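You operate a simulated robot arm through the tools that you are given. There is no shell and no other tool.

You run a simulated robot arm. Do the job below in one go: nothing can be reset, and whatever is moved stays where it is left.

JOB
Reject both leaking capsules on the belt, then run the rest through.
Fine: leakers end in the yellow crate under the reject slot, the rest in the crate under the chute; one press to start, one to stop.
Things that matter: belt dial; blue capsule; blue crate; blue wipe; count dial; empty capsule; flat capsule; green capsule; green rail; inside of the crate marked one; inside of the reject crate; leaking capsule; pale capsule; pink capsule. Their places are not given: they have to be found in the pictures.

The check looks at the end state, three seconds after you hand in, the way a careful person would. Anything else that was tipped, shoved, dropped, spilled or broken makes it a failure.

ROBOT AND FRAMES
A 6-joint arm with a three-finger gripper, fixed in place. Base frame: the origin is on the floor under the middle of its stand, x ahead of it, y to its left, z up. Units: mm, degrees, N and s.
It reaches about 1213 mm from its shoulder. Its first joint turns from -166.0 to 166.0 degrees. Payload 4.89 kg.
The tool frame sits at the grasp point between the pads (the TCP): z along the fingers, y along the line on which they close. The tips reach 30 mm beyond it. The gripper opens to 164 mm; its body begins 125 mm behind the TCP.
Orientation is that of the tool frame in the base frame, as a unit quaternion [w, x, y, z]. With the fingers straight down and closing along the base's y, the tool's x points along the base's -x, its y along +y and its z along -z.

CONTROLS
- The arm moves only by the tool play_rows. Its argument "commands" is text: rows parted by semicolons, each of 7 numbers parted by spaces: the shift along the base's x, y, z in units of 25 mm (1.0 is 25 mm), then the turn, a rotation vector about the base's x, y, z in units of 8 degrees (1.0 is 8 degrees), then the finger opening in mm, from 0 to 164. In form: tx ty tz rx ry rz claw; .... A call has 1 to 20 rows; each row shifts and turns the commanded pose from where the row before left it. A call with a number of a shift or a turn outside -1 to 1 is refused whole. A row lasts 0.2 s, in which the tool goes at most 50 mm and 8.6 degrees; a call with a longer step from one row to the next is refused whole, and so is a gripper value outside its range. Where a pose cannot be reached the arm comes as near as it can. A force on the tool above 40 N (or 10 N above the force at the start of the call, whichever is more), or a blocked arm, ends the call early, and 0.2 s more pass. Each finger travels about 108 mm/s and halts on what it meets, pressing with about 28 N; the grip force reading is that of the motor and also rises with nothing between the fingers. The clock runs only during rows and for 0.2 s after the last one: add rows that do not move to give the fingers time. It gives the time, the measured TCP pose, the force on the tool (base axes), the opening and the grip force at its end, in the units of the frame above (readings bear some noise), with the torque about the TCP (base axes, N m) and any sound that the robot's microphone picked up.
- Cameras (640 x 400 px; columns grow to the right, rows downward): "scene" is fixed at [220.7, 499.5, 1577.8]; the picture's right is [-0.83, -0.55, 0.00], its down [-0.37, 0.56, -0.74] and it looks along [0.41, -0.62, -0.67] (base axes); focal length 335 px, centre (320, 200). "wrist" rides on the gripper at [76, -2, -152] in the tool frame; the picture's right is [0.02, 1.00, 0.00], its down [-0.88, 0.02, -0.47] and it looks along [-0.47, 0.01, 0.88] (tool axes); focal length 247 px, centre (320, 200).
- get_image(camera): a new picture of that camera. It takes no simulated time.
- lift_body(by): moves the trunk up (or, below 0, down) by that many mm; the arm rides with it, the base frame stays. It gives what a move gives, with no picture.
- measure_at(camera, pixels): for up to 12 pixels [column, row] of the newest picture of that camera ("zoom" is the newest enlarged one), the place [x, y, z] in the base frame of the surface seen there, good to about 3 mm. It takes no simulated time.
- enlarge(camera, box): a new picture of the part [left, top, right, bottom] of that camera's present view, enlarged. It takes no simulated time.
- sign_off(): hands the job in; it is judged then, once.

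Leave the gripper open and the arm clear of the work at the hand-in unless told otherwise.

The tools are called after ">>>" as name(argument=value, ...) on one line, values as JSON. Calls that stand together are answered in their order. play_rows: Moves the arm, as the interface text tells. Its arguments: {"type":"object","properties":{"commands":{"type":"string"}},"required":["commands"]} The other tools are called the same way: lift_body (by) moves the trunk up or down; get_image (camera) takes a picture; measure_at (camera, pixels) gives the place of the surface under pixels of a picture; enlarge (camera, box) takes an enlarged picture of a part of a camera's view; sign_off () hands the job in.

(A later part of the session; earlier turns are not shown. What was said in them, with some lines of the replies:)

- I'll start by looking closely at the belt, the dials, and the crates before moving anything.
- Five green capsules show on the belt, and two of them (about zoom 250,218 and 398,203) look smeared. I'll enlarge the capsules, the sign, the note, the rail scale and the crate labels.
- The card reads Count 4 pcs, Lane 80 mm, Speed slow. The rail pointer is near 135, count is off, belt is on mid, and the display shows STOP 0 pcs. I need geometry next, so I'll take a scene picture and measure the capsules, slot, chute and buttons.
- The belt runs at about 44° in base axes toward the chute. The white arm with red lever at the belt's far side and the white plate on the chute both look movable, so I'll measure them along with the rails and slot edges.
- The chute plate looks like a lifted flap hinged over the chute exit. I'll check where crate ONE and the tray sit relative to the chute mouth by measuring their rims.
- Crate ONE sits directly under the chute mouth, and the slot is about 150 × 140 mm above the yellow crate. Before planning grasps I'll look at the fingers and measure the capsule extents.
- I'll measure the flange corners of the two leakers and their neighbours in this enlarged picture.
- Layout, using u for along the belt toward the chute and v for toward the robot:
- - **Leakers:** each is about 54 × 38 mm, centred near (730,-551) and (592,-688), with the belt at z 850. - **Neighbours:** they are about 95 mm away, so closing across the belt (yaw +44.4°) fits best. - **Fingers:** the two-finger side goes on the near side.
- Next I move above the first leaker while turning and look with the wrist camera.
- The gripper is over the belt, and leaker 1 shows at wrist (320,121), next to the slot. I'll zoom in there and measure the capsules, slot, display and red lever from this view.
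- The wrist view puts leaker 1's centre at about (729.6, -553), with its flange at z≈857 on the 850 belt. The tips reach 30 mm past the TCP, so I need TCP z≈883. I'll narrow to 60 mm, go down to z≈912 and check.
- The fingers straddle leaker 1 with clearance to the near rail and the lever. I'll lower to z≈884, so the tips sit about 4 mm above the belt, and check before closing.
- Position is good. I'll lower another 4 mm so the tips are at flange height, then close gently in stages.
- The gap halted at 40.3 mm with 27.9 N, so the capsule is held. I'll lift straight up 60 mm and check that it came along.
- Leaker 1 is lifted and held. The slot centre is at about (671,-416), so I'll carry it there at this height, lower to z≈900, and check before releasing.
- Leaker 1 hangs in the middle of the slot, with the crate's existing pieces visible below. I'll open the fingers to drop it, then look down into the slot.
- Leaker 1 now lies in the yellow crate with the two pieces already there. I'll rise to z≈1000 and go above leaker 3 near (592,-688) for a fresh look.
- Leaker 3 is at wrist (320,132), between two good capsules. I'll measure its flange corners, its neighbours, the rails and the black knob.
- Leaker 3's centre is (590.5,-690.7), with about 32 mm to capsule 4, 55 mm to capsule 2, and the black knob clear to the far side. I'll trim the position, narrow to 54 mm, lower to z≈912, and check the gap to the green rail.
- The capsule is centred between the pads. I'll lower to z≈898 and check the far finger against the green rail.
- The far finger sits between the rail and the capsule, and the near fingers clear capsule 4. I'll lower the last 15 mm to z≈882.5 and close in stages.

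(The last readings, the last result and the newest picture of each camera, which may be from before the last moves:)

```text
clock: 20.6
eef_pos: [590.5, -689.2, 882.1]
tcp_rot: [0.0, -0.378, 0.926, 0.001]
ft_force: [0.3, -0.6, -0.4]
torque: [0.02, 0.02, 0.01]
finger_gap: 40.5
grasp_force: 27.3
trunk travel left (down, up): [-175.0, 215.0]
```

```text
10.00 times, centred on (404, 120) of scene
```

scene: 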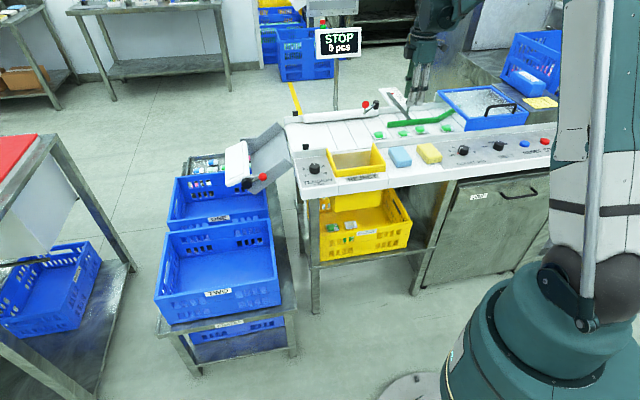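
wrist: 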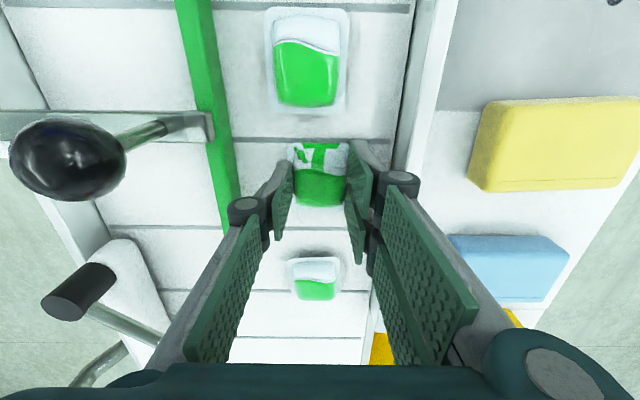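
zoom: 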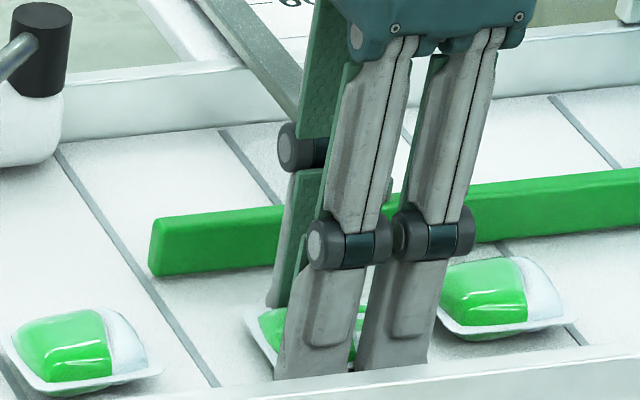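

Leaker 3 is gripped (40.5 mm, 27 N). I'll lift it about 78 mm, then look before carrying it.

>>> play_rows(commands="0 0 0.4 0 0 0 36; 0 0 0.6 0 0 0 36; 0 0 0.7 0 0 0 36; 0 0 0.7 0 0 0 36; 0 0 0.7 0 0 0 36; 0 0 0 0 0 0 36")

>>> get_image(camera="wrist")

>>> enlarge(camera="scene", box=[352, 80, 480, 160])

```text
clock: 22.0
eef_pos: [590.7, -691.2, 959.8]
tcp_rot: [-0.001, -0.378, 0.926, 0.0]
ft_force: [0.5, 0.7, 0.2]
torque: [0.01, -0.03, -0.01]
finger_gap: 40.3
grasp_force: 28.2
trunk travel left (down, up): [-175.0, 215.0]
```

```text
taken
```

wrist: 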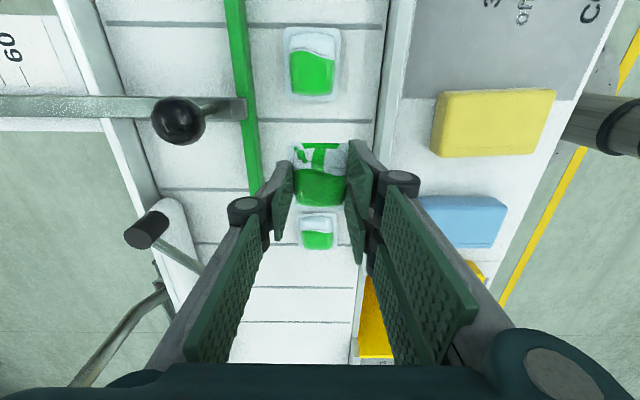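

```text
5.00 times, centred on (416, 120) of scene
```

zoom: 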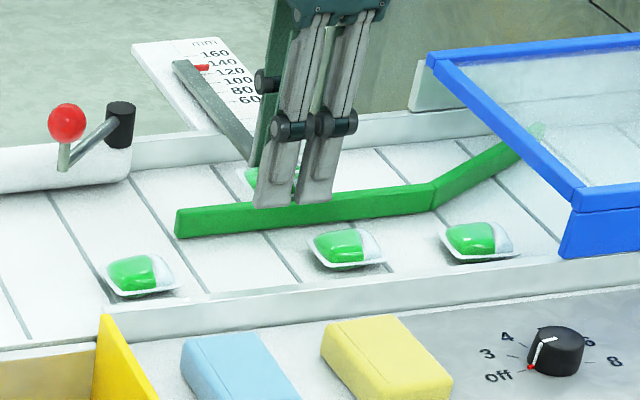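

Leaker 3 is clear, and the three good capsules are undisturbed. I'll carry it to the slot centre and lower to z≈902.

>>> play_rows(commands="0.268 0.916 0 0 0 0 36; 0.268 0.916 0 0 0 0 36; 0.268 0.916 0 0 0 0 36; 0.268 0.916 0 0 0 0 36; 0.268 0.916 0 0 0 0 36; 0.268 0.916 0 0 0 0 36; 0.268 0.916 0 0 0 0 36; 0.268 0.916 0 0 0 0 36; 0.268 0.916 0 0 0 0 36; 0.268 0.916 0 0 0 0 36; 0.268 0.916 0 0 0 0 36; 0.268 0.916 0 0 0 0 36; 0 0 0 0 0 0 36; 0 0 -0.77 0 0 0 36; 0 0 -0.77 0 0 0 36; 0 0 -0.77 0 0 0 36; 0 0 0 0 0 0 36")

>>> get_image(camera="wrist")

```text
clock: 25.6
eef_pos: [671.8, -415.5, 901.2]
tcp_rot: [0.001, -0.379, 0.926, -0.001]
ft_force: [-1.1, 1.2, -1.0]
torque: [0.0, 0.01, 0.0]
finger_gap: 40.4
grasp_force: 27.9
trunk travel left (down, up): [-175.0, 215.0]
```

```text
taken
```

wrist: 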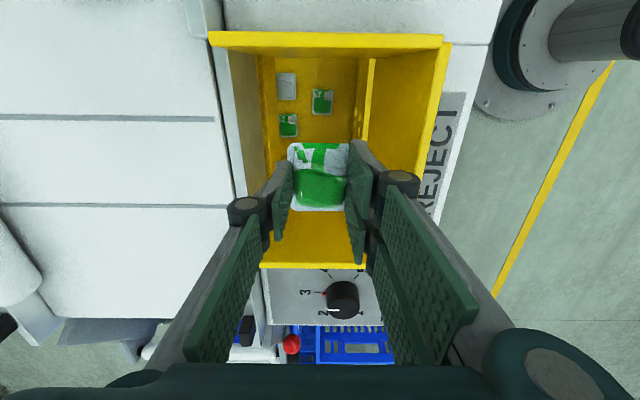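

It's centred over the slot. To avoid stacking on the first leaker I'll shift 25 mm downstream, which is still well inside the slot, and then release.

>>> play_rows(commands="0.7 0.7 0 0 0 0 36; 0 0 0 0 0 0 36; 0 0 0 0 0 0 60; 0 0 0 0 0 0 60; 0 0 0 0 0 0 60; 0 0 0 0 0 0 60; 0 0 0 0 0 0 60")

>>> get_image(camera="wrist")

>>> enlarge(camera="scene", box=[300, 170, 420, 270])

```text
clock: 27.2
eef_pos: [690.1, -398.1, 901.8]
tcp_rot: [0.0, -0.378, 0.926, 0.001]
ft_force: [0.7, 0.1, -0.1]
torque: [0.0, -0.02, 0.08]
finger_gap: 60.2
grasp_force: 0.1
trunk travel left (down, up): [-175.0, 215.0]
```

```text
taken
```

wrist: 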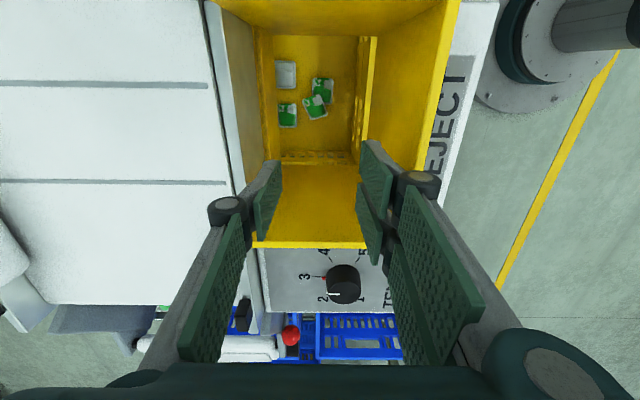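

```text
4.00 times, centred on (360, 220) of scene
```

zoom: 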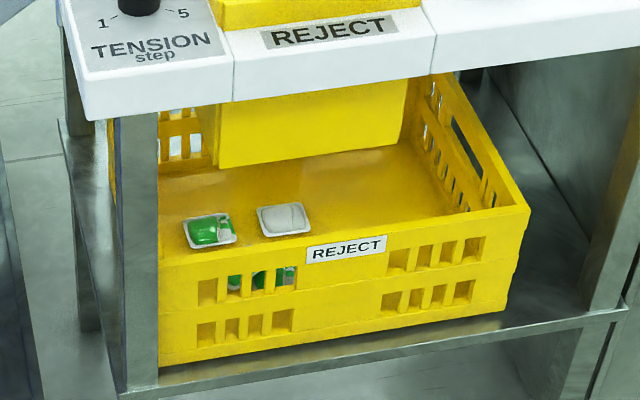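

Both leakers are now in the yellow crate. Next I'll rise to z≈1060 over the slot and look again at the belt, cover, buttons and what stands near START.

>>> play_rows(commands="0 0 0.9 0 0 0 60; 0 0 0.9 0 0 0 60; 0 0 0.9 0 0 0 60; 0 0 0.9 0 0 0 60; 0 0 0.9 0 0 0 60; 0 0 0.9 0 0 0 60; 0 0 0.9 0 0 0 60; 0 0 0 0 0 0 60")

>>> get_image(camera="scene")

>>> enlarge(camera="scene", box=[436, 70, 580, 160])

>>> measure_at(camera="scene", pixels=[[524, 143], [545, 140], [566, 138], [545, 136], [520, 85], [532, 90], [540, 102], [575, 120], [600, 80], [600, 125], [490, 105], [510, 125]])

```text
clock: 29.0
eef_pos: [689.7, -397.2, 1060.4]
tcp_rot: [0.0, -0.378, 0.926, 0.0]
ft_force: [-0.4, 0.8, -0.9]
torque: [-0.05, -0.07, 0.04]
finger_gap: 60.0
grasp_force: 0.1
trunk travel left (down, up): [-175.0, 215.0]
```

```text
taken
```

scene: 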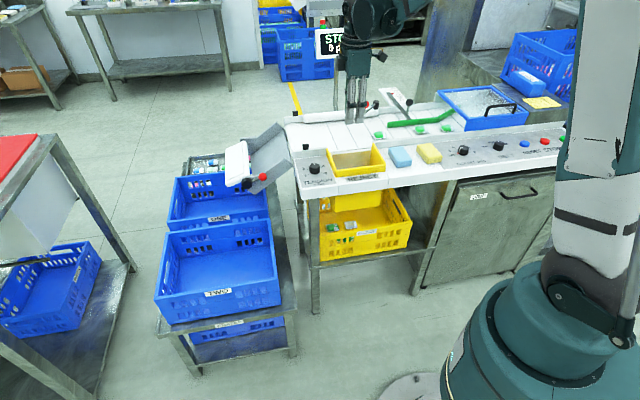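

```text
4.44 times, centred on (508, 115) of scene
```

zoom: 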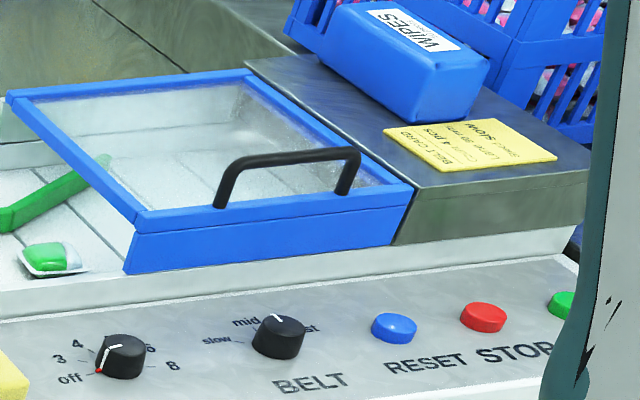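

```text
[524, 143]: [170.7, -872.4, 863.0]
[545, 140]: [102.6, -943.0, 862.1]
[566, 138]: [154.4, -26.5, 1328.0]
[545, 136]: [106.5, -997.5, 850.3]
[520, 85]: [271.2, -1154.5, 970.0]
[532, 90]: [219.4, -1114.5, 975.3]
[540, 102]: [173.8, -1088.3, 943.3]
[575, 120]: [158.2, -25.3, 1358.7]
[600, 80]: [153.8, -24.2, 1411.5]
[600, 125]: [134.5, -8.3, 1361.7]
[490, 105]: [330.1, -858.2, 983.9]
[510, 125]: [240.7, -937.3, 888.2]
```

The way is clear: the cover is closed, and START (38,-1003), STOP (103,-943) and RESET (170,-873) all have tops near z 862. I'll travel toward START at z≈1060, turning back to the starting yaw so the camera stays away from the jug, and closing the fingers for pressing.

>>> play_rows(commands="-0.966 -0.898 0 0 0 -0.2056 30; -0.966 -0.898 0 0 0 -0.2056 0; -0.966 -0.898 0 0 0 -0.2056 0; -0.966 -0.898 0 0 0 -0.2056 0; -0.966 -0.898 0 0 0 -0.2056 0; -0.966 -0.898 0 0 0 -0.2056 0; -0.966 -0.898 0 0 0 -0.2056 0; -0.966 -0.898 0 0 0 -0.2056 0; -0.966 -0.898 0 0 0 -0.2056 0; -0.966 -0.898 0 0 0 -0.2056 0; -0.966 -0.898 0 0 0 -0.2056 0; -0.966 -0.898 0 0 0 -0.2056 0; -0.966 -0.898 0 0 0 -0.2056 0; -0.966 -0.898 0 0 0 -0.2056 0; -0.966 -0.898 0 0 0 -0.2056 0; -0.966 -0.898 0 0 0 -0.2056 0; -0.966 -0.898 0 0 0 -0.2056 0; -0.966 -0.898 0 0 0 -0.2056 0; -0.966 -0.898 0 0 0 -0.2056 0; 0 0 0 0 0 0 0")

>>> get_image(camera="wrist")

>>> get_image(camera="scene")

```text
clock: 33.2
eef_pos: [228.4, -824.4, 1061.0]
tcp_rot: [0.0, -0.115, 0.993, 0.0]
ft_force: [-0.3, 0.2, -0.5]
torque: [0.02, 0.02, -0.02]
finger_gap: 0.1
grasp_force: 27.7
trunk travel left (down, up): [-175.0, 215.0]
```

```text
taken
```

wrist: 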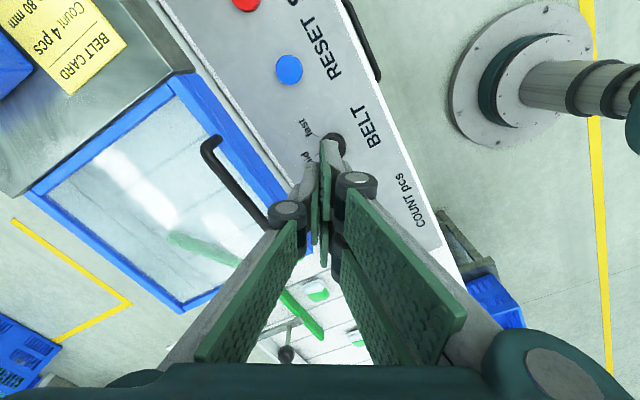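

```text
taken
```

scene: 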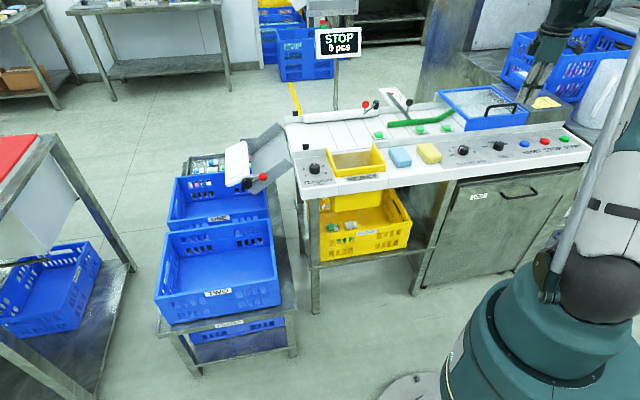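

Fingers are closed, at (228,-824). I'll check through the clear cover for hidden capsules, and measure the buttons again.

>>> enlarge(camera="wrist", box=[20, 70, 320, 320])

>>> measure_at(camera="scene", pixels=[[566, 138], [567, 139], [545, 140], [545, 141], [524, 143], [580, 150], [604, 95], [600, 120], [555, 150], [535, 150], [556, 139], [576, 137]])

>>> enlarge(camera="scene", box=[516, 110, 612, 170])

```text
1.60 times, centred on (170, 195) of wrist
```

zoom: 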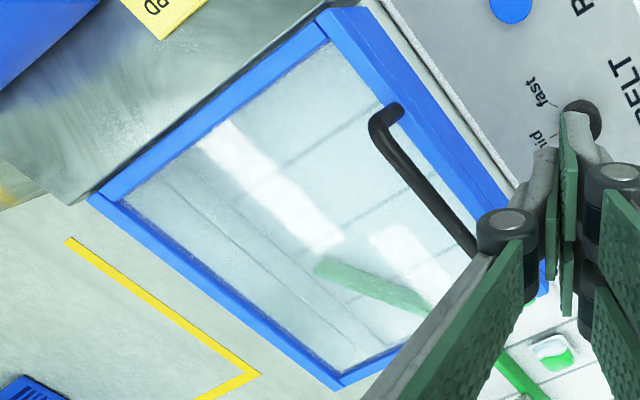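

```text
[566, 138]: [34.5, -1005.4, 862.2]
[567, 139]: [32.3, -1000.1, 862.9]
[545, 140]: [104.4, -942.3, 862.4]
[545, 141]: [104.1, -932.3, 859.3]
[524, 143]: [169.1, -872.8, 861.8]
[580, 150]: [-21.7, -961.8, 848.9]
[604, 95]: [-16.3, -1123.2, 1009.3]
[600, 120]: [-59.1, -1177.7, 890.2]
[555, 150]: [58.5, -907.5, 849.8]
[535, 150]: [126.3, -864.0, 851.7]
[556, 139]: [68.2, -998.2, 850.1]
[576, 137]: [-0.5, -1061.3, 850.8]
```

```text
6.67 times, centred on (564, 140) of scene
```

zoom: 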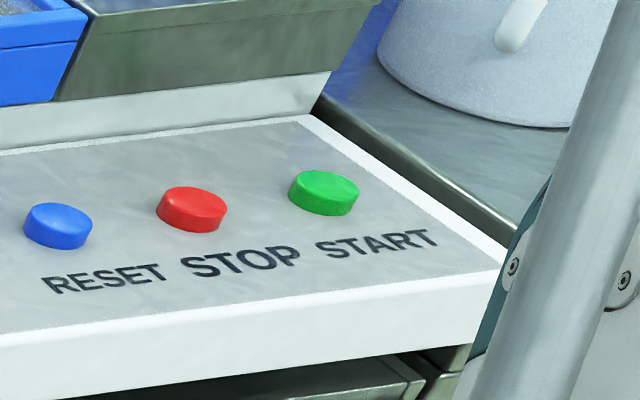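

No capsules are under the cover, so the three good ones on the belt are all there is. START's top centre is at about (35.5,-1003,862), and the jug is more than 100 mm beyond it. I'll move above START and stop with the tips well above it.

>>> play_rows(commands="-0.965 -0.893 0 0 0 -0.205 0; -0.965 -0.893 0 0 0 -0.205 0; -0.965 -0.893 0 0 0 -0.205 0; -0.965 -0.893 0 0 0 -0.205 0; -0.965 -0.893 0 0 0 -0.205 0; -0.965 -0.893 0 0 0 -0.205 0; -0.965 -0.893 0 0 0 -0.205 0; -0.965 -0.893 0 0 0 -0.205 0; 0 0 -0.9 0 0 0 0; 0 0 -0.9 0 0 0 0; 0 0 -0.9 0 0 0 0; 0 0 -0.9 0 0 0 0; 0 0 0 0 0 0 0")

>>> get_image(camera="wrist")

>>> get_image(camera="scene")

>>> enlarge(camera="scene", box=[500, 60, 628, 160])

```text
clock: 36.0
eef_pos: [37.4, -1002.3, 970.1]
tcp_rot: [0.0, -0.001, 1.0, 0.0]
ft_force: [-0.5, 0.0, 0.2]
torque: [0.05, -0.01, -0.06]
finger_gap: 0.0
grasp_force: 28.2
trunk travel left (down, up): [-175.0, 215.0]
```

```text
taken
```

wrist: 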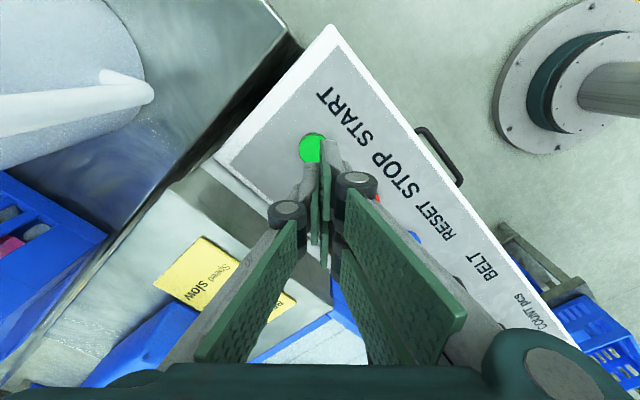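

```text
taken
```

scene: 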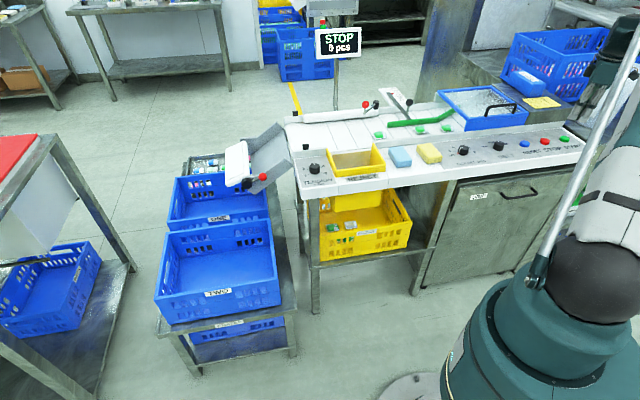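

```text
4.00 times, centred on (564, 110) of scene
```

zoom: 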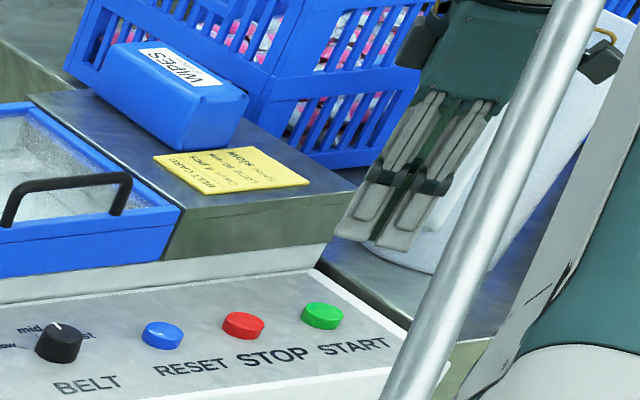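

The fingers are above START (37,-1002) and clear of the jug. I'll lower until the tips are about 10 mm above the button, then check alignment.

>>> play_rows(commands="-0.05 0 -0.9 0 0 0 0; 0 0 -0.9 0 0 0 0; 0 0 -0.8 0 0 0 0; 0 0 0 0 0 0 0")

>>> enlarge(camera="scene", box=[516, 90, 612, 160])

>>> enlarge(camera="wrist", box=[200, 80, 440, 280])

```text
clock: 37.0
eef_pos: [35.7, -1003.2, 904.7]
tcp_rot: [0.0, -0.001, 1.0, 0.0]
ft_force: [0.1, 0.1, -0.1]
torque: [0.06, 0.03, 0.06]
finger_gap: 0.0
grasp_force: 28.0
trunk travel left (down, up): [-175.0, 215.0]
```

```text
5.71 times, centred on (564, 125) of scene
```

zoom: 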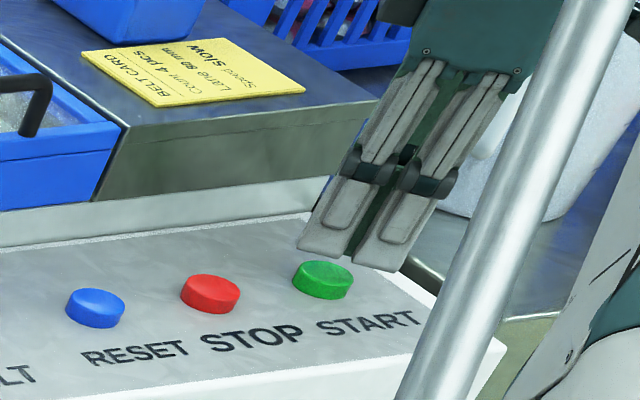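

```text
2.00 times, centred on (320, 180) of wrist
```

zoom: 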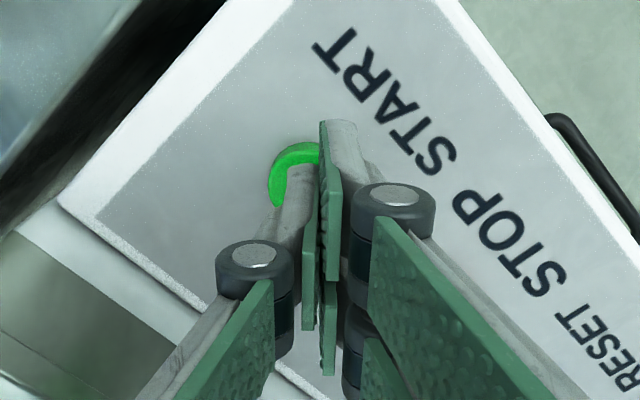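

The tips are centred over START, about 13 mm above it. I'll press down slowly to about 6 mm below contact and watch force and sound.

>>> play_rows(commands="0 -0.08 -0.2 0 0 0 0; 0 0 -0.2 0 0 0 0; 0 0 -0.12 0 0 0 0; 0 0 -0.12 0 0 0 0; 0 0 -0.1 0 0 0 0")

>>> enlarge(camera="scene", box=[306, 20, 370, 60])

>>> enlarge(camera="scene", box=[516, 90, 612, 160])

```text
clock: 38.2
eef_pos: [37.4, -1002.8, 886.0]
tcp_rot: [0.0, -0.001, 1.0, 0.0]
ft_force: [1.0, -0.4, 1.6]
torque: [-0.02, -0.02, 0.02]
finger_gap: 6.0
grasp_force: 45.1
trunk travel left (down, up): [-175.0, 215.0]
heard: click
```

```text
10.00 times, centred on (338, 40) of scene
```

zoom: 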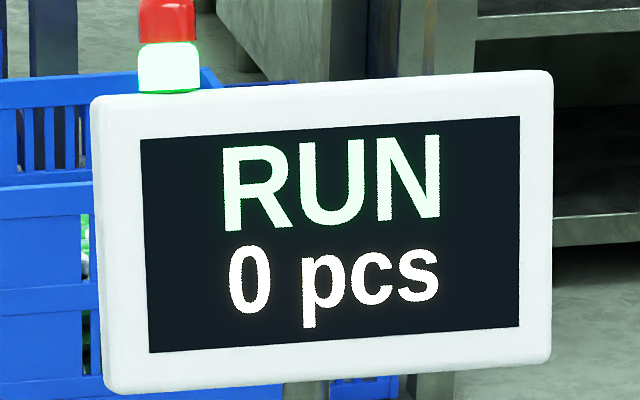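

```text
5.71 times, centred on (564, 125) of scene
```

zoom: 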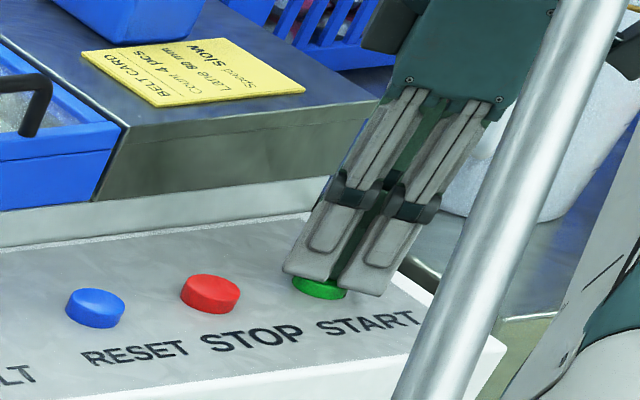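

One click was heard and the display reads RUN. I'll lift straight off START, move over to hover above STOP (104,-942.5), and watch the belt.

>>> play_rows(commands="0 0 0.4 0 0 0 0; 0 0 0.8 0 0 0 0; 0 0 0.7 0 0 0 0; 0.9 0.8 0 0 0 0 0; 0.9 0.8 0 0 0 0 0; 0.87 0.8 0 0 0 0 0")

>>> get_image(camera="scene")

>>> enlarge(camera="scene", box=[220, 70, 480, 220])

>>> enlarge(camera="scene", box=[306, 20, 370, 60])

```text
clock: 39.6
eef_pos: [104.4, -944.5, 933.4]
tcp_rot: [0.0, -0.001, 1.0, 0.0]
ft_force: [-1.7, -1.1, -1.0]
torque: [0.11, -0.18, 0.0]
finger_gap: 0.1
grasp_force: 44.9
trunk travel left (down, up): [-175.0, 215.0]
```

```text
taken
```

scene: 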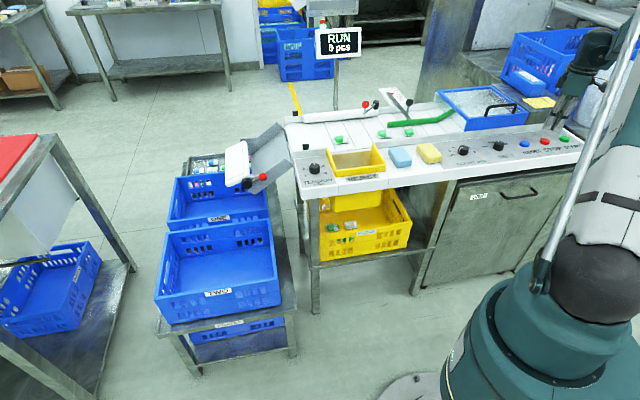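

```text
2.46 times, centred on (350, 145) of scene
```

zoom: 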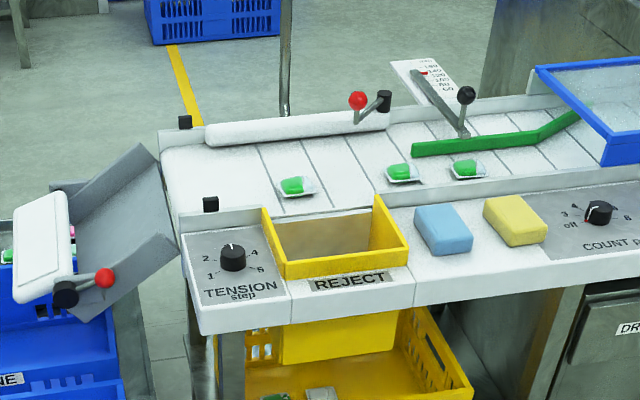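

```text
10.00 times, centred on (338, 40) of scene
```

zoom: 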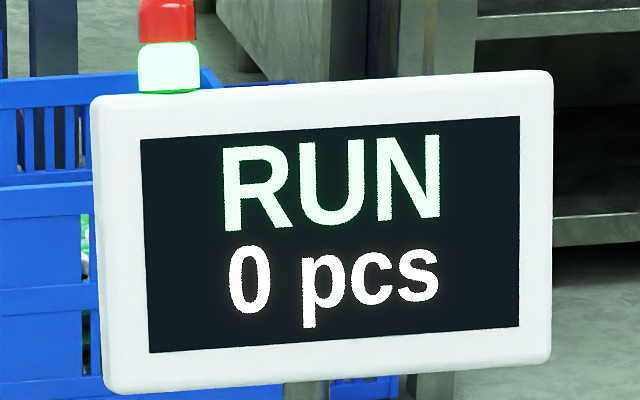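

The belt is moving the three capsules in line toward the chute. I'll lower to a close hover over STOP and wait about 2 s to watch.

>>> play_rows(commands="0 0 -0.5 0 0 0 0; 0 0 -0.5 0 0 0 0; 0 0 0 0 0 0 0; 0 0 0 0 0 0 0; 0 0 0 0 0 0 0; 0 0 0 0 0 0 0; 0 0 0 0 0 0 0; 0 0 0 0 0 0 0")

>>> enlarge(camera="scene", box=[160, 70, 440, 230])

>>> enlarge(camera="scene", box=[516, 90, 612, 160])

>>> enlarge(camera="scene", box=[306, 20, 370, 60])

```text
clock: 41.4
eef_pos: [103.7, -942.6, 908.3]
tcp_rot: [0.0, -0.001, 1.0, 0.001]
ft_force: [0.1, 0.4, -1.1]
torque: [0.01, 0.02, 0.0]
finger_gap: 0.1
grasp_force: 45.3
trunk travel left (down, up): [-175.0, 215.0]
```

```text
2.29 times, centred on (300, 150) of scene
```

zoom: 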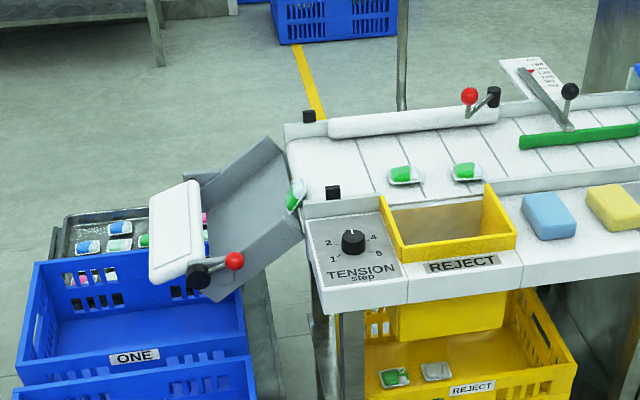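

```text
5.71 times, centred on (564, 125) of scene
```

zoom: 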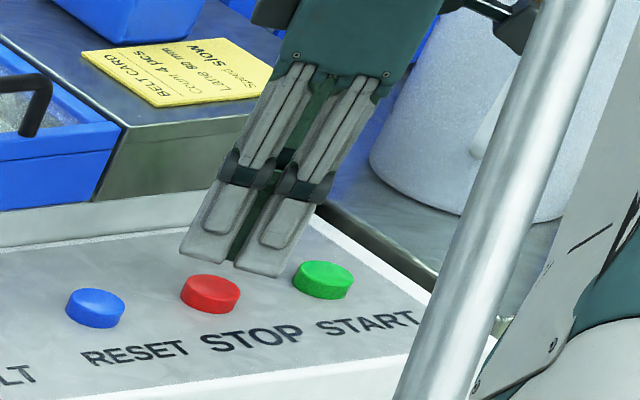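

```text
10.00 times, centred on (338, 40) of scene
```

zoom: 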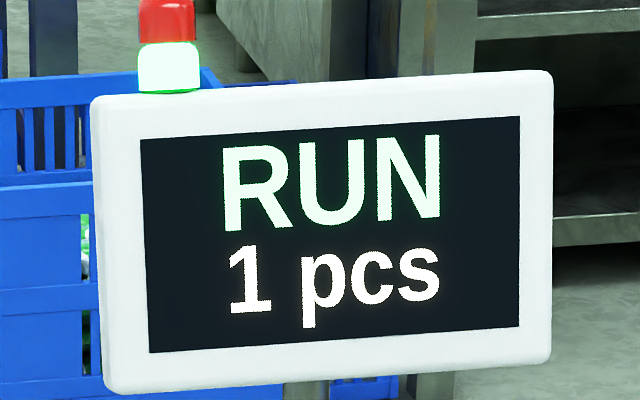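

The display shows 1 pc, with the first capsule tipping onto the chute and the other two following. I'll keep hovering and wait.

>>> play_rows(commands="0 0 0 0 0 0 0; 0 0 0 0 0 0 0; 0 0 0 0 0 0 0; 0 0 0 0 0 0 0; 0 0 0 0 0 0 0; 0 0 0 0 0 0 0; 0 0 0 0 0 0 0; 0 0 0 0 0 0 0; 0 0 0 0 0 0 0")

>>> enlarge(camera="scene", box=[160, 70, 440, 230])

>>> enlarge(camera="scene", box=[306, 20, 370, 60])

```text
clock: 43.4
eef_pos: [103.2, -944.5, 909.3]
tcp_rot: [0.0, -0.001, 1.0, 0.0]
ft_force: [0.0, 0.3, 0.1]
torque: [0.0, -0.01, -0.01]
finger_gap: 0.0
grasp_force: 44.4
trunk travel left (down, up): [-175.0, 215.0]
```

```text
2.29 times, centred on (300, 150) of scene
```

zoom: 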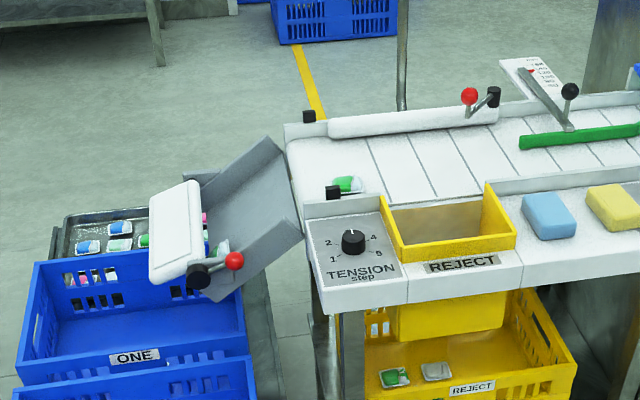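

```text
10.00 times, centred on (338, 40) of scene
```

zoom: 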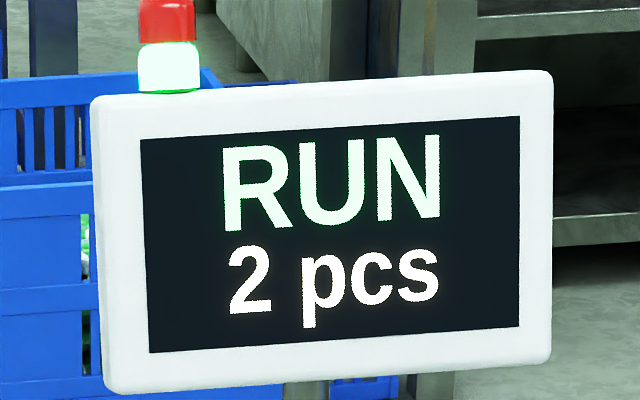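

The count is 2, with one capsule sliding down the chute and the last near the belt end. I'll wait about 1.5 s more.

>>> play_rows(commands="0 0 0 0 0 0 0; 0 0 0 0 0 0 0; 0 0 0 0 0 0 0; 0 0 0 0 0 0 0; 0 0 0 0 0 0 0; 0 0 0 0 0 0 0; 0 0 0 0 0 0 0")

>>> enlarge(camera="scene", box=[160, 70, 440, 230])

>>> enlarge(camera="scene", box=[306, 20, 370, 60])

>>> enlarge(camera="scene", box=[160, 130, 300, 240])

```text
clock: 45.0
eef_pos: [103.7, -944.1, 909.0]
tcp_rot: [0.0, -0.001, 1.0, 0.0]
ft_force: [-0.6, 0.0, 0.1]
torque: [0.01, 0.03, -0.02]
finger_gap: 0.0
grasp_force: 44.9
trunk travel left (down, up): [-175.0, 215.0]
```

```text
2.29 times, centred on (300, 150) of scene
```

zoom: 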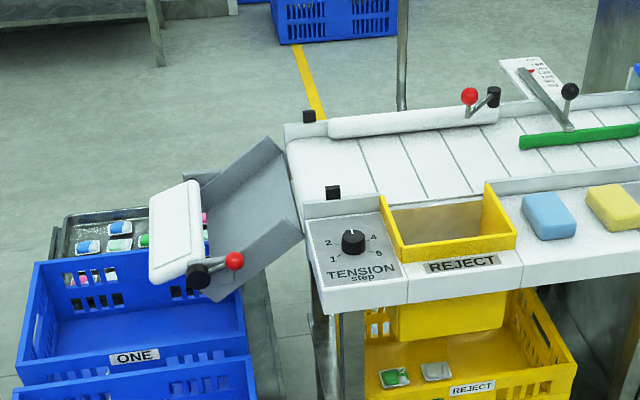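

```text
10.00 times, centred on (338, 40) of scene
```

zoom: 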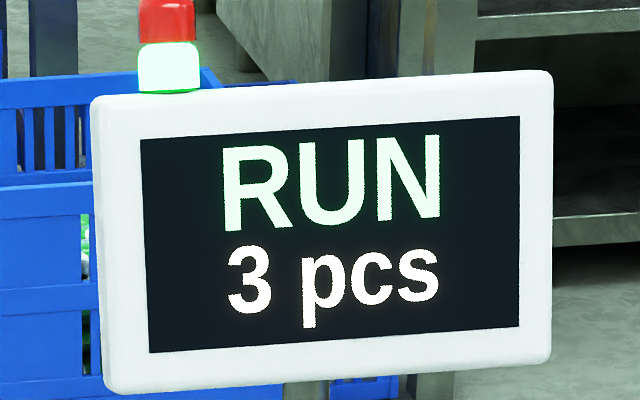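

```text
3.64 times, centred on (230, 185) of scene
```

zoom: 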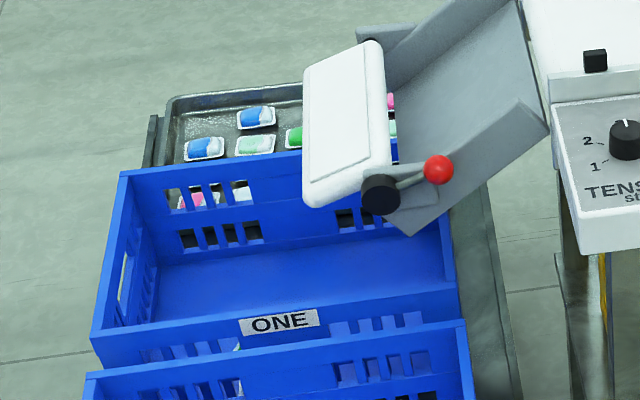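

The display shows 3 pcs, and the belt is empty all the way back to the cover. I'll press STOP once in the same slow way.

>>> play_rows(commands="0.03 0.04 -0.2 0 0 0 0; 0 0 -0.2 0 0 0 0; 0 0 -0.2 0 0 0 0; 0 0 -0.12 0 0 0 0; 0 0 -0.12 0 0 0 0; 0 0 -0.1 0 0 0 0")

>>> enlarge(camera="scene", box=[306, 20, 370, 60])

>>> enlarge(camera="scene", box=[516, 90, 612, 160])

```text
clock: 46.4
eef_pos: [104.4, -943.1, 885.7]
tcp_rot: [0.0, -0.001, 1.0, -0.001]
ft_force: [-1.0, 0.2, 1.8]
torque: [-0.04, 0.02, 0.02]
finger_gap: 5.9
grasp_force: 45.7
trunk travel left (down, up): [-175.0, 215.0]
heard: click
```

```text
10.00 times, centred on (338, 40) of scene
```

zoom: 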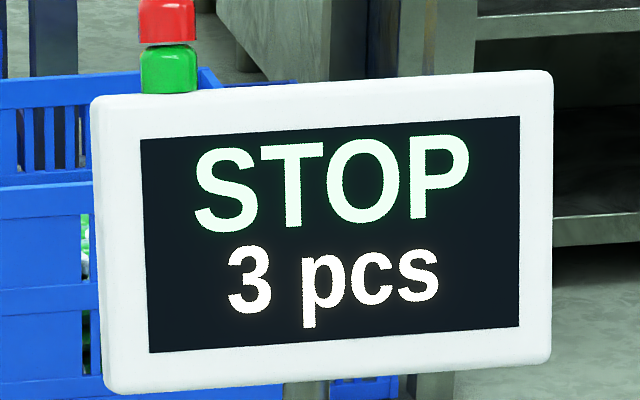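

```text
5.71 times, centred on (564, 125) of scene
```

zoom: 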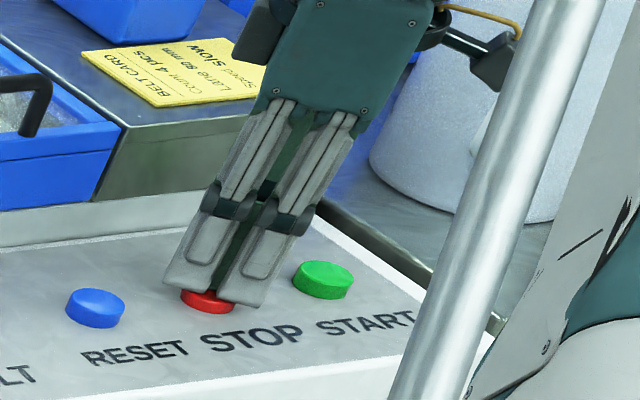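

STOP clicked once and the display reads STOP 3 pcs. I'll lift straight up clear of the button, then look for the three capsules in crate ONE.

>>> play_rows(commands="0 0 0.4 0 0 0 0; 0 0 0.9 0 0 0 0; 0 0 0.9 0 0 0 0; 0 0 0.9 0 0 0 0; 0 0 0.9 0 0 0 0; 0 0 0.9 0 0 0 0; 0 0 0.9 0 0 0 0; 0 0 0.9 0 0 0 0; 0 0 0 0 0 0 0")

>>> get_image(camera="scene")

>>> enlarge(camera="scene", box=[180, 190, 276, 250])

>>> enlarge(camera="scene", box=[306, 20, 370, 60])

```text
clock: 48.4
eef_pos: [103.4, -943.1, 1053.5]
tcp_rot: [0.0, -0.001, 1.0, -0.001]
ft_force: [0.6, 0.7, -0.6]
torque: [-0.01, 0.0, 0.0]
finger_gap: 0.0
grasp_force: 45.2
trunk travel left (down, up): [-175.0, 215.0]
```

```text
taken
```

scene: 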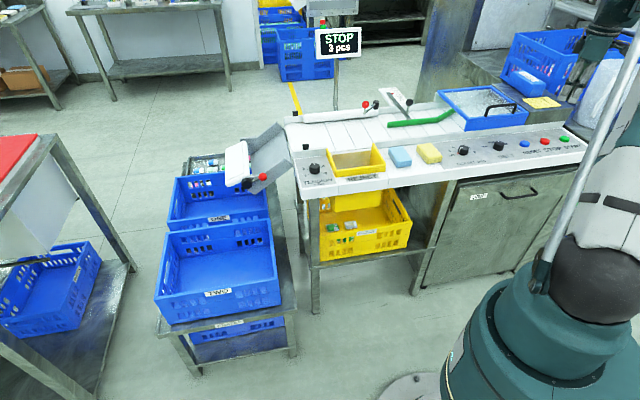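

```text
6.67 times, centred on (228, 220) of scene
```

zoom: 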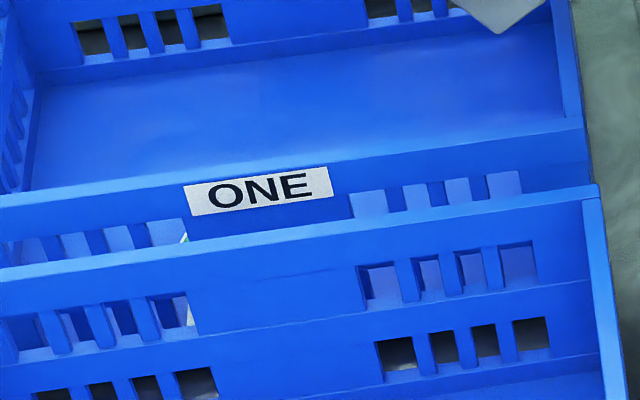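

```text
10.00 times, centred on (338, 40) of scene
```

zoom: 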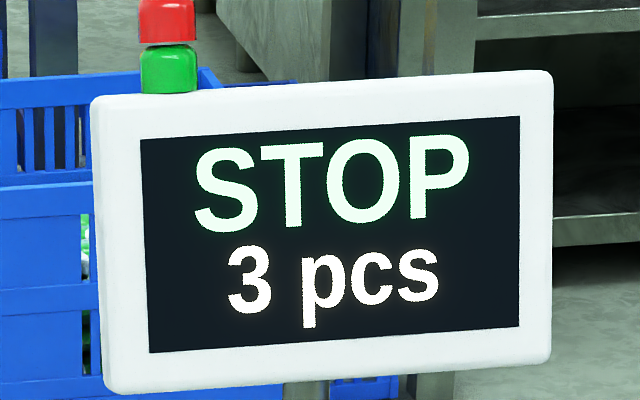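

Something green and white shows behind crate ONE's near wall, so I want a proper look inside. I'll travel at z≈1150, opening the fingers on the way, to a viewpoint beside crate ONE with the wrist camera facing it.

>>> play_rows(commands="0.919 0.988 0.4 0 0 -0.1462 0; 0.919 0.988 0.4 0 0 -0.1462 0; 0.919 0.988 0.4 0 0 -0.1462 0; 0.919 0.988 0.4 0 0 -0.1462 60; 0.919 0.988 0.4 0 0 -0.1462 100; 0.919 0.988 0.4 0 0 -0.1462 100; 0.919 0.988 0.4 0 0 -0.1462 100; 0.919 0.988 0.4 0 0 -0.1462 100; 0.919 0.988 0.4 0 0 -0.1462 100; 0.919 0.988 0.4 0 0 -0.1462 100; 0.919 0.988 0 0 0 -0.1462 100; 0.919 0.988 0 0 0 -0.1462 100; 0.919 0.988 0 0 0 -0.1462 100; 0.919 0.988 0 0 0 -0.1462 100; 0.919 0.988 0 0 0 -0.1462 100; 0.919 0.988 0 0 0 -0.1462 100; 0.919 0.988 0 0 0 -0.1462 100; 0.919 0.988 0 0 0 -0.1462 100; 0.919 0.988 0 0 0 -0.1462 100; 0.919 0.988 0 0 0 -0.1462 100")

>>> get_image(camera="wrist")

>>> get_image(camera="scene")

```text
clock: 52.6
eef_pos: [565.0, -450.0, 1152.1]
tcp_rot: [0.001, 0.202, 0.979, 0.0]
ft_force: [-1.7, -1.3, 1.3]
torque: [0.1, -0.09, 0.01]
finger_gap: 100.1
grasp_force: 0.0
trunk travel left (down, up): [-175.0, 215.0]
```

```text
taken
```

wrist: 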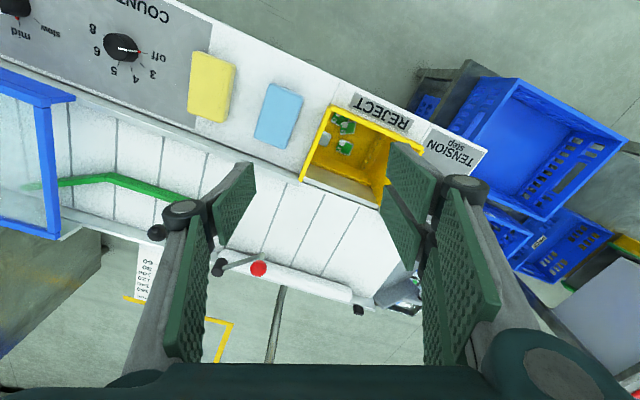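

```text
taken
```

scene: 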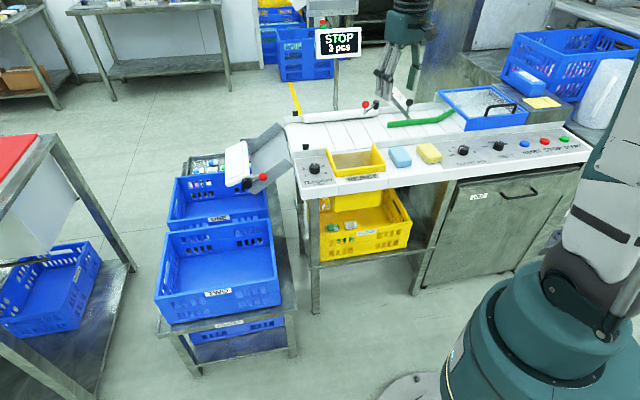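

All clear so far. I'll continue to the viewpoint beside the crates.

>>> play_rows(commands="0.919 0.988 0 0 0 -0.1462 100; 0.919 0.988 0 0 0 -0.1462 100; 0.919 0.988 0 0 0 -0.1462 100; 0.919 0.988 0 0 0 -0.1462 100; 0.919 0.988 0 0 0 -0.1462 100; 0.919 0.988 0 0 0 -0.1462 100; 0.919 0.988 0 0 0 -0.1462 100; 0.919 0.988 0 0 0 -0.1462 100; 0.919 0.988 0 0 0 -0.1462 100; 0.919 0.988 0 0 0 -0.1462 100; 0.919 0.988 0 0 0 -0.1462 100; 0.919 0.988 0 0 0 -0.1462 100; 0.919 0.988 0 0 0 -0.1462 100; 0.919 0.988 0 0 0 -0.1462 100; 0.919 0.988 0 0 0 -0.1462 100; 0.919 0.988 0 0 0 -0.1462 100; 0.919 0.988 0 0 0 -0.1462 100; 0 0 0 0 0 0 100")

>>> get_image(camera="wrist")

>>> get_image(camera="scene")

```text
clock: 56.4
eef_pos: [955.1, -28.0, 1151.0]
tcp_rot: [0.001, 0.368, 0.93, 0.0]
ft_force: [0.6, 0.5, -0.1]
torque: [-0.01, 0.07, 0.03]
finger_gap: 99.8
grasp_force: 0.0
trunk travel left (down, up): [-175.0, 215.0]
```

```text
taken
```

wrist: 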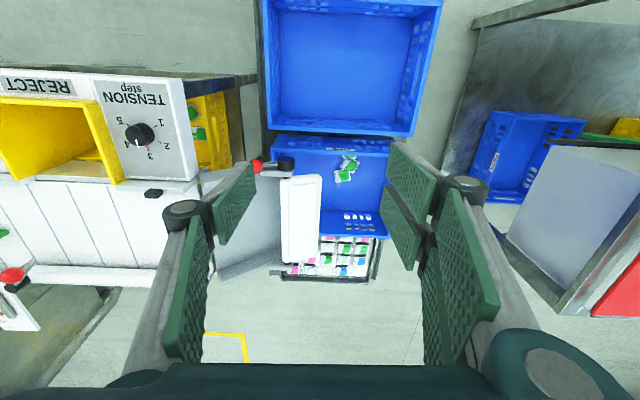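

```text
taken
```

scene: 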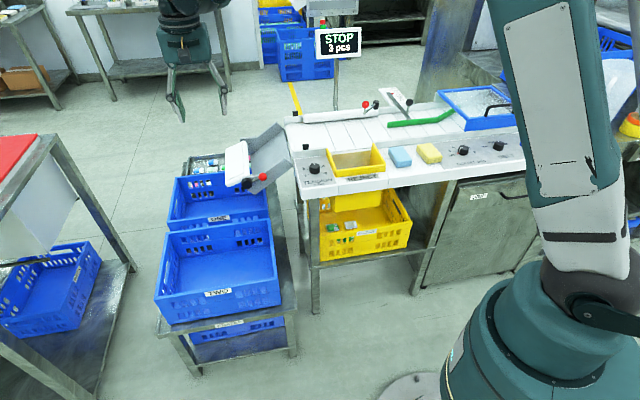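

Capsules are visible inside crate ONE at wrist (347,165). I'll zoom in to count them.

>>> enlarge(camera="wrist", box=[270, 120, 400, 220])

>>> measure_at(camera="wrist", pixels=[[352, 162], [341, 174], [346, 160], [335, 190]])

>>> enlarge(camera="wrist", box=[170, 80, 250, 180])

```text
4.00 times, centred on (335, 170) of wrist
```

zoom: 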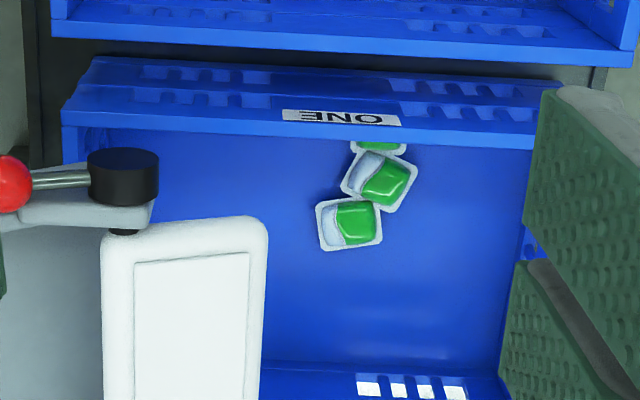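

```text
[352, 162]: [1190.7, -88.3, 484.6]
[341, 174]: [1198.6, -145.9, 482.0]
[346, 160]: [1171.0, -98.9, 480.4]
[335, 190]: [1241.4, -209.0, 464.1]
```

```text
4.00 times, centred on (210, 130) of wrist
```

zoom: 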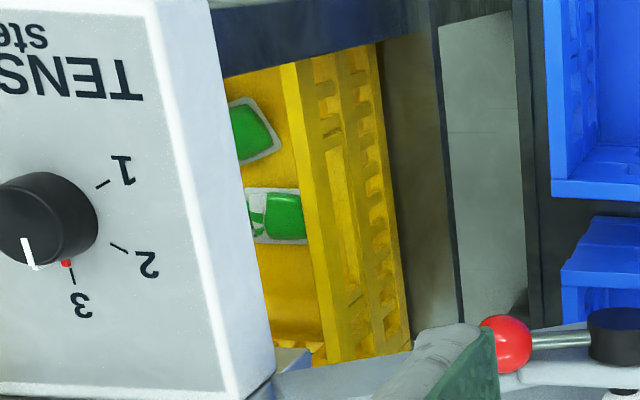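

All three good capsules lie in crate ONE and both leakers are in the reject crate. I'll open the fingers fully and pull the arm back to free space, then take a last look.

>>> play_rows(commands="-0.95 0.08 0 0 0 0.2 130; -0.95 0.08 0 0 0 0.2 160; -0.95 0.08 0 0 0 0.2 160; -0.95 0.08 0 0 0 0.2 160; -0.95 0.08 0 0 0 0.2 160; -0.95 0.08 0 0 0 0.2 160; -0.95 0.08 0 0 0 0.2 160; -0.95 0.08 0 0 0 0.2 160; -0.95 0.08 0 0 0 0.2 160; -0.95 0.08 0 0 0 0.2 160; -0.95 0.08 0 0 0 0.2 160; -0.95 0.08 0 0 0 0.2 160; 0 0 0 0 0 0 160; 0 0 0 0 0 0 160")

>>> get_image(camera="scene")

>>> enlarge(camera="scene", box=[300, 20, 600, 210])

```text
clock: 59.4
eef_pos: [669.8, -4.4, 1152.3]
tcp_rot: [0.0, 0.207, 0.978, -0.001]
ft_force: [-0.1, -0.8, 0.0]
torque: [-0.03, -0.07, -0.02]
finger_gap: 160.1
grasp_force: 0.1
trunk travel left (down, up): [-175.0, 215.0]
```

```text
taken
```

scene: 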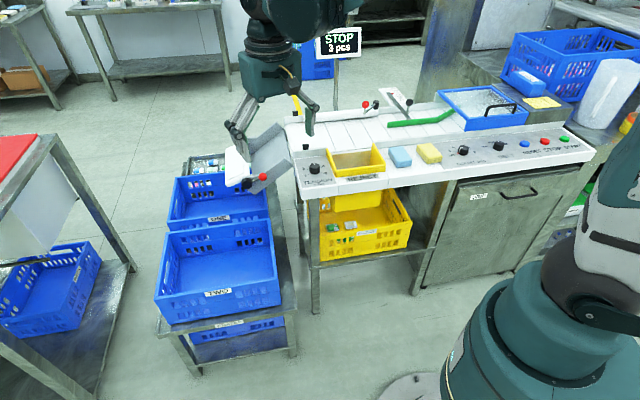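

```text
2.11 times, centred on (450, 115) of scene
```

zoom: 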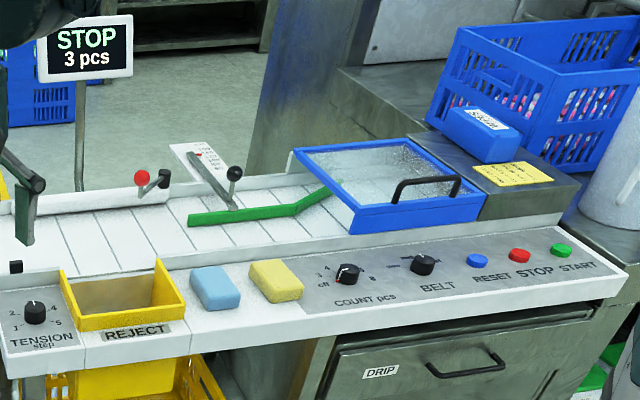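

The end state looks right:
- The belt is empty and stopped, and the display reads STOP 3 pcs.
- Both leakers are in the yellow crate, and the three good capsules are in crate ONE.
- The dials, rail, lever, sponges and wipes are as they were.
- The gripper is open and the arm is clear.

I'm handing in.

>>> sign_off()

```text
The job is handed in.
```

The job is done and handed in. Both leaking capsules are in the yellow reject crate, and the three good ones went through into crate ONE under the chute.

- **Leakers:** I picked both off the stopped belt and dropped them through the reject slot, next to the two pieces already in that crate.
- **Belt run:** START was pressed once and STOP once. The display ends at STOP 3 pcs, the belt is empty, and I saw no other capsules under the clear cover.
- **Settings:** the card by the belt says count 4 pcs, lane 80 mm, slow. I left the belt as I found it (count off, rail at about 130 mm, mid speed), since the job didn't ask for changes.
- **Surroundings:** nothing else was moved, as far as the pictures show. The gripper is open and the arm is clear of the work.
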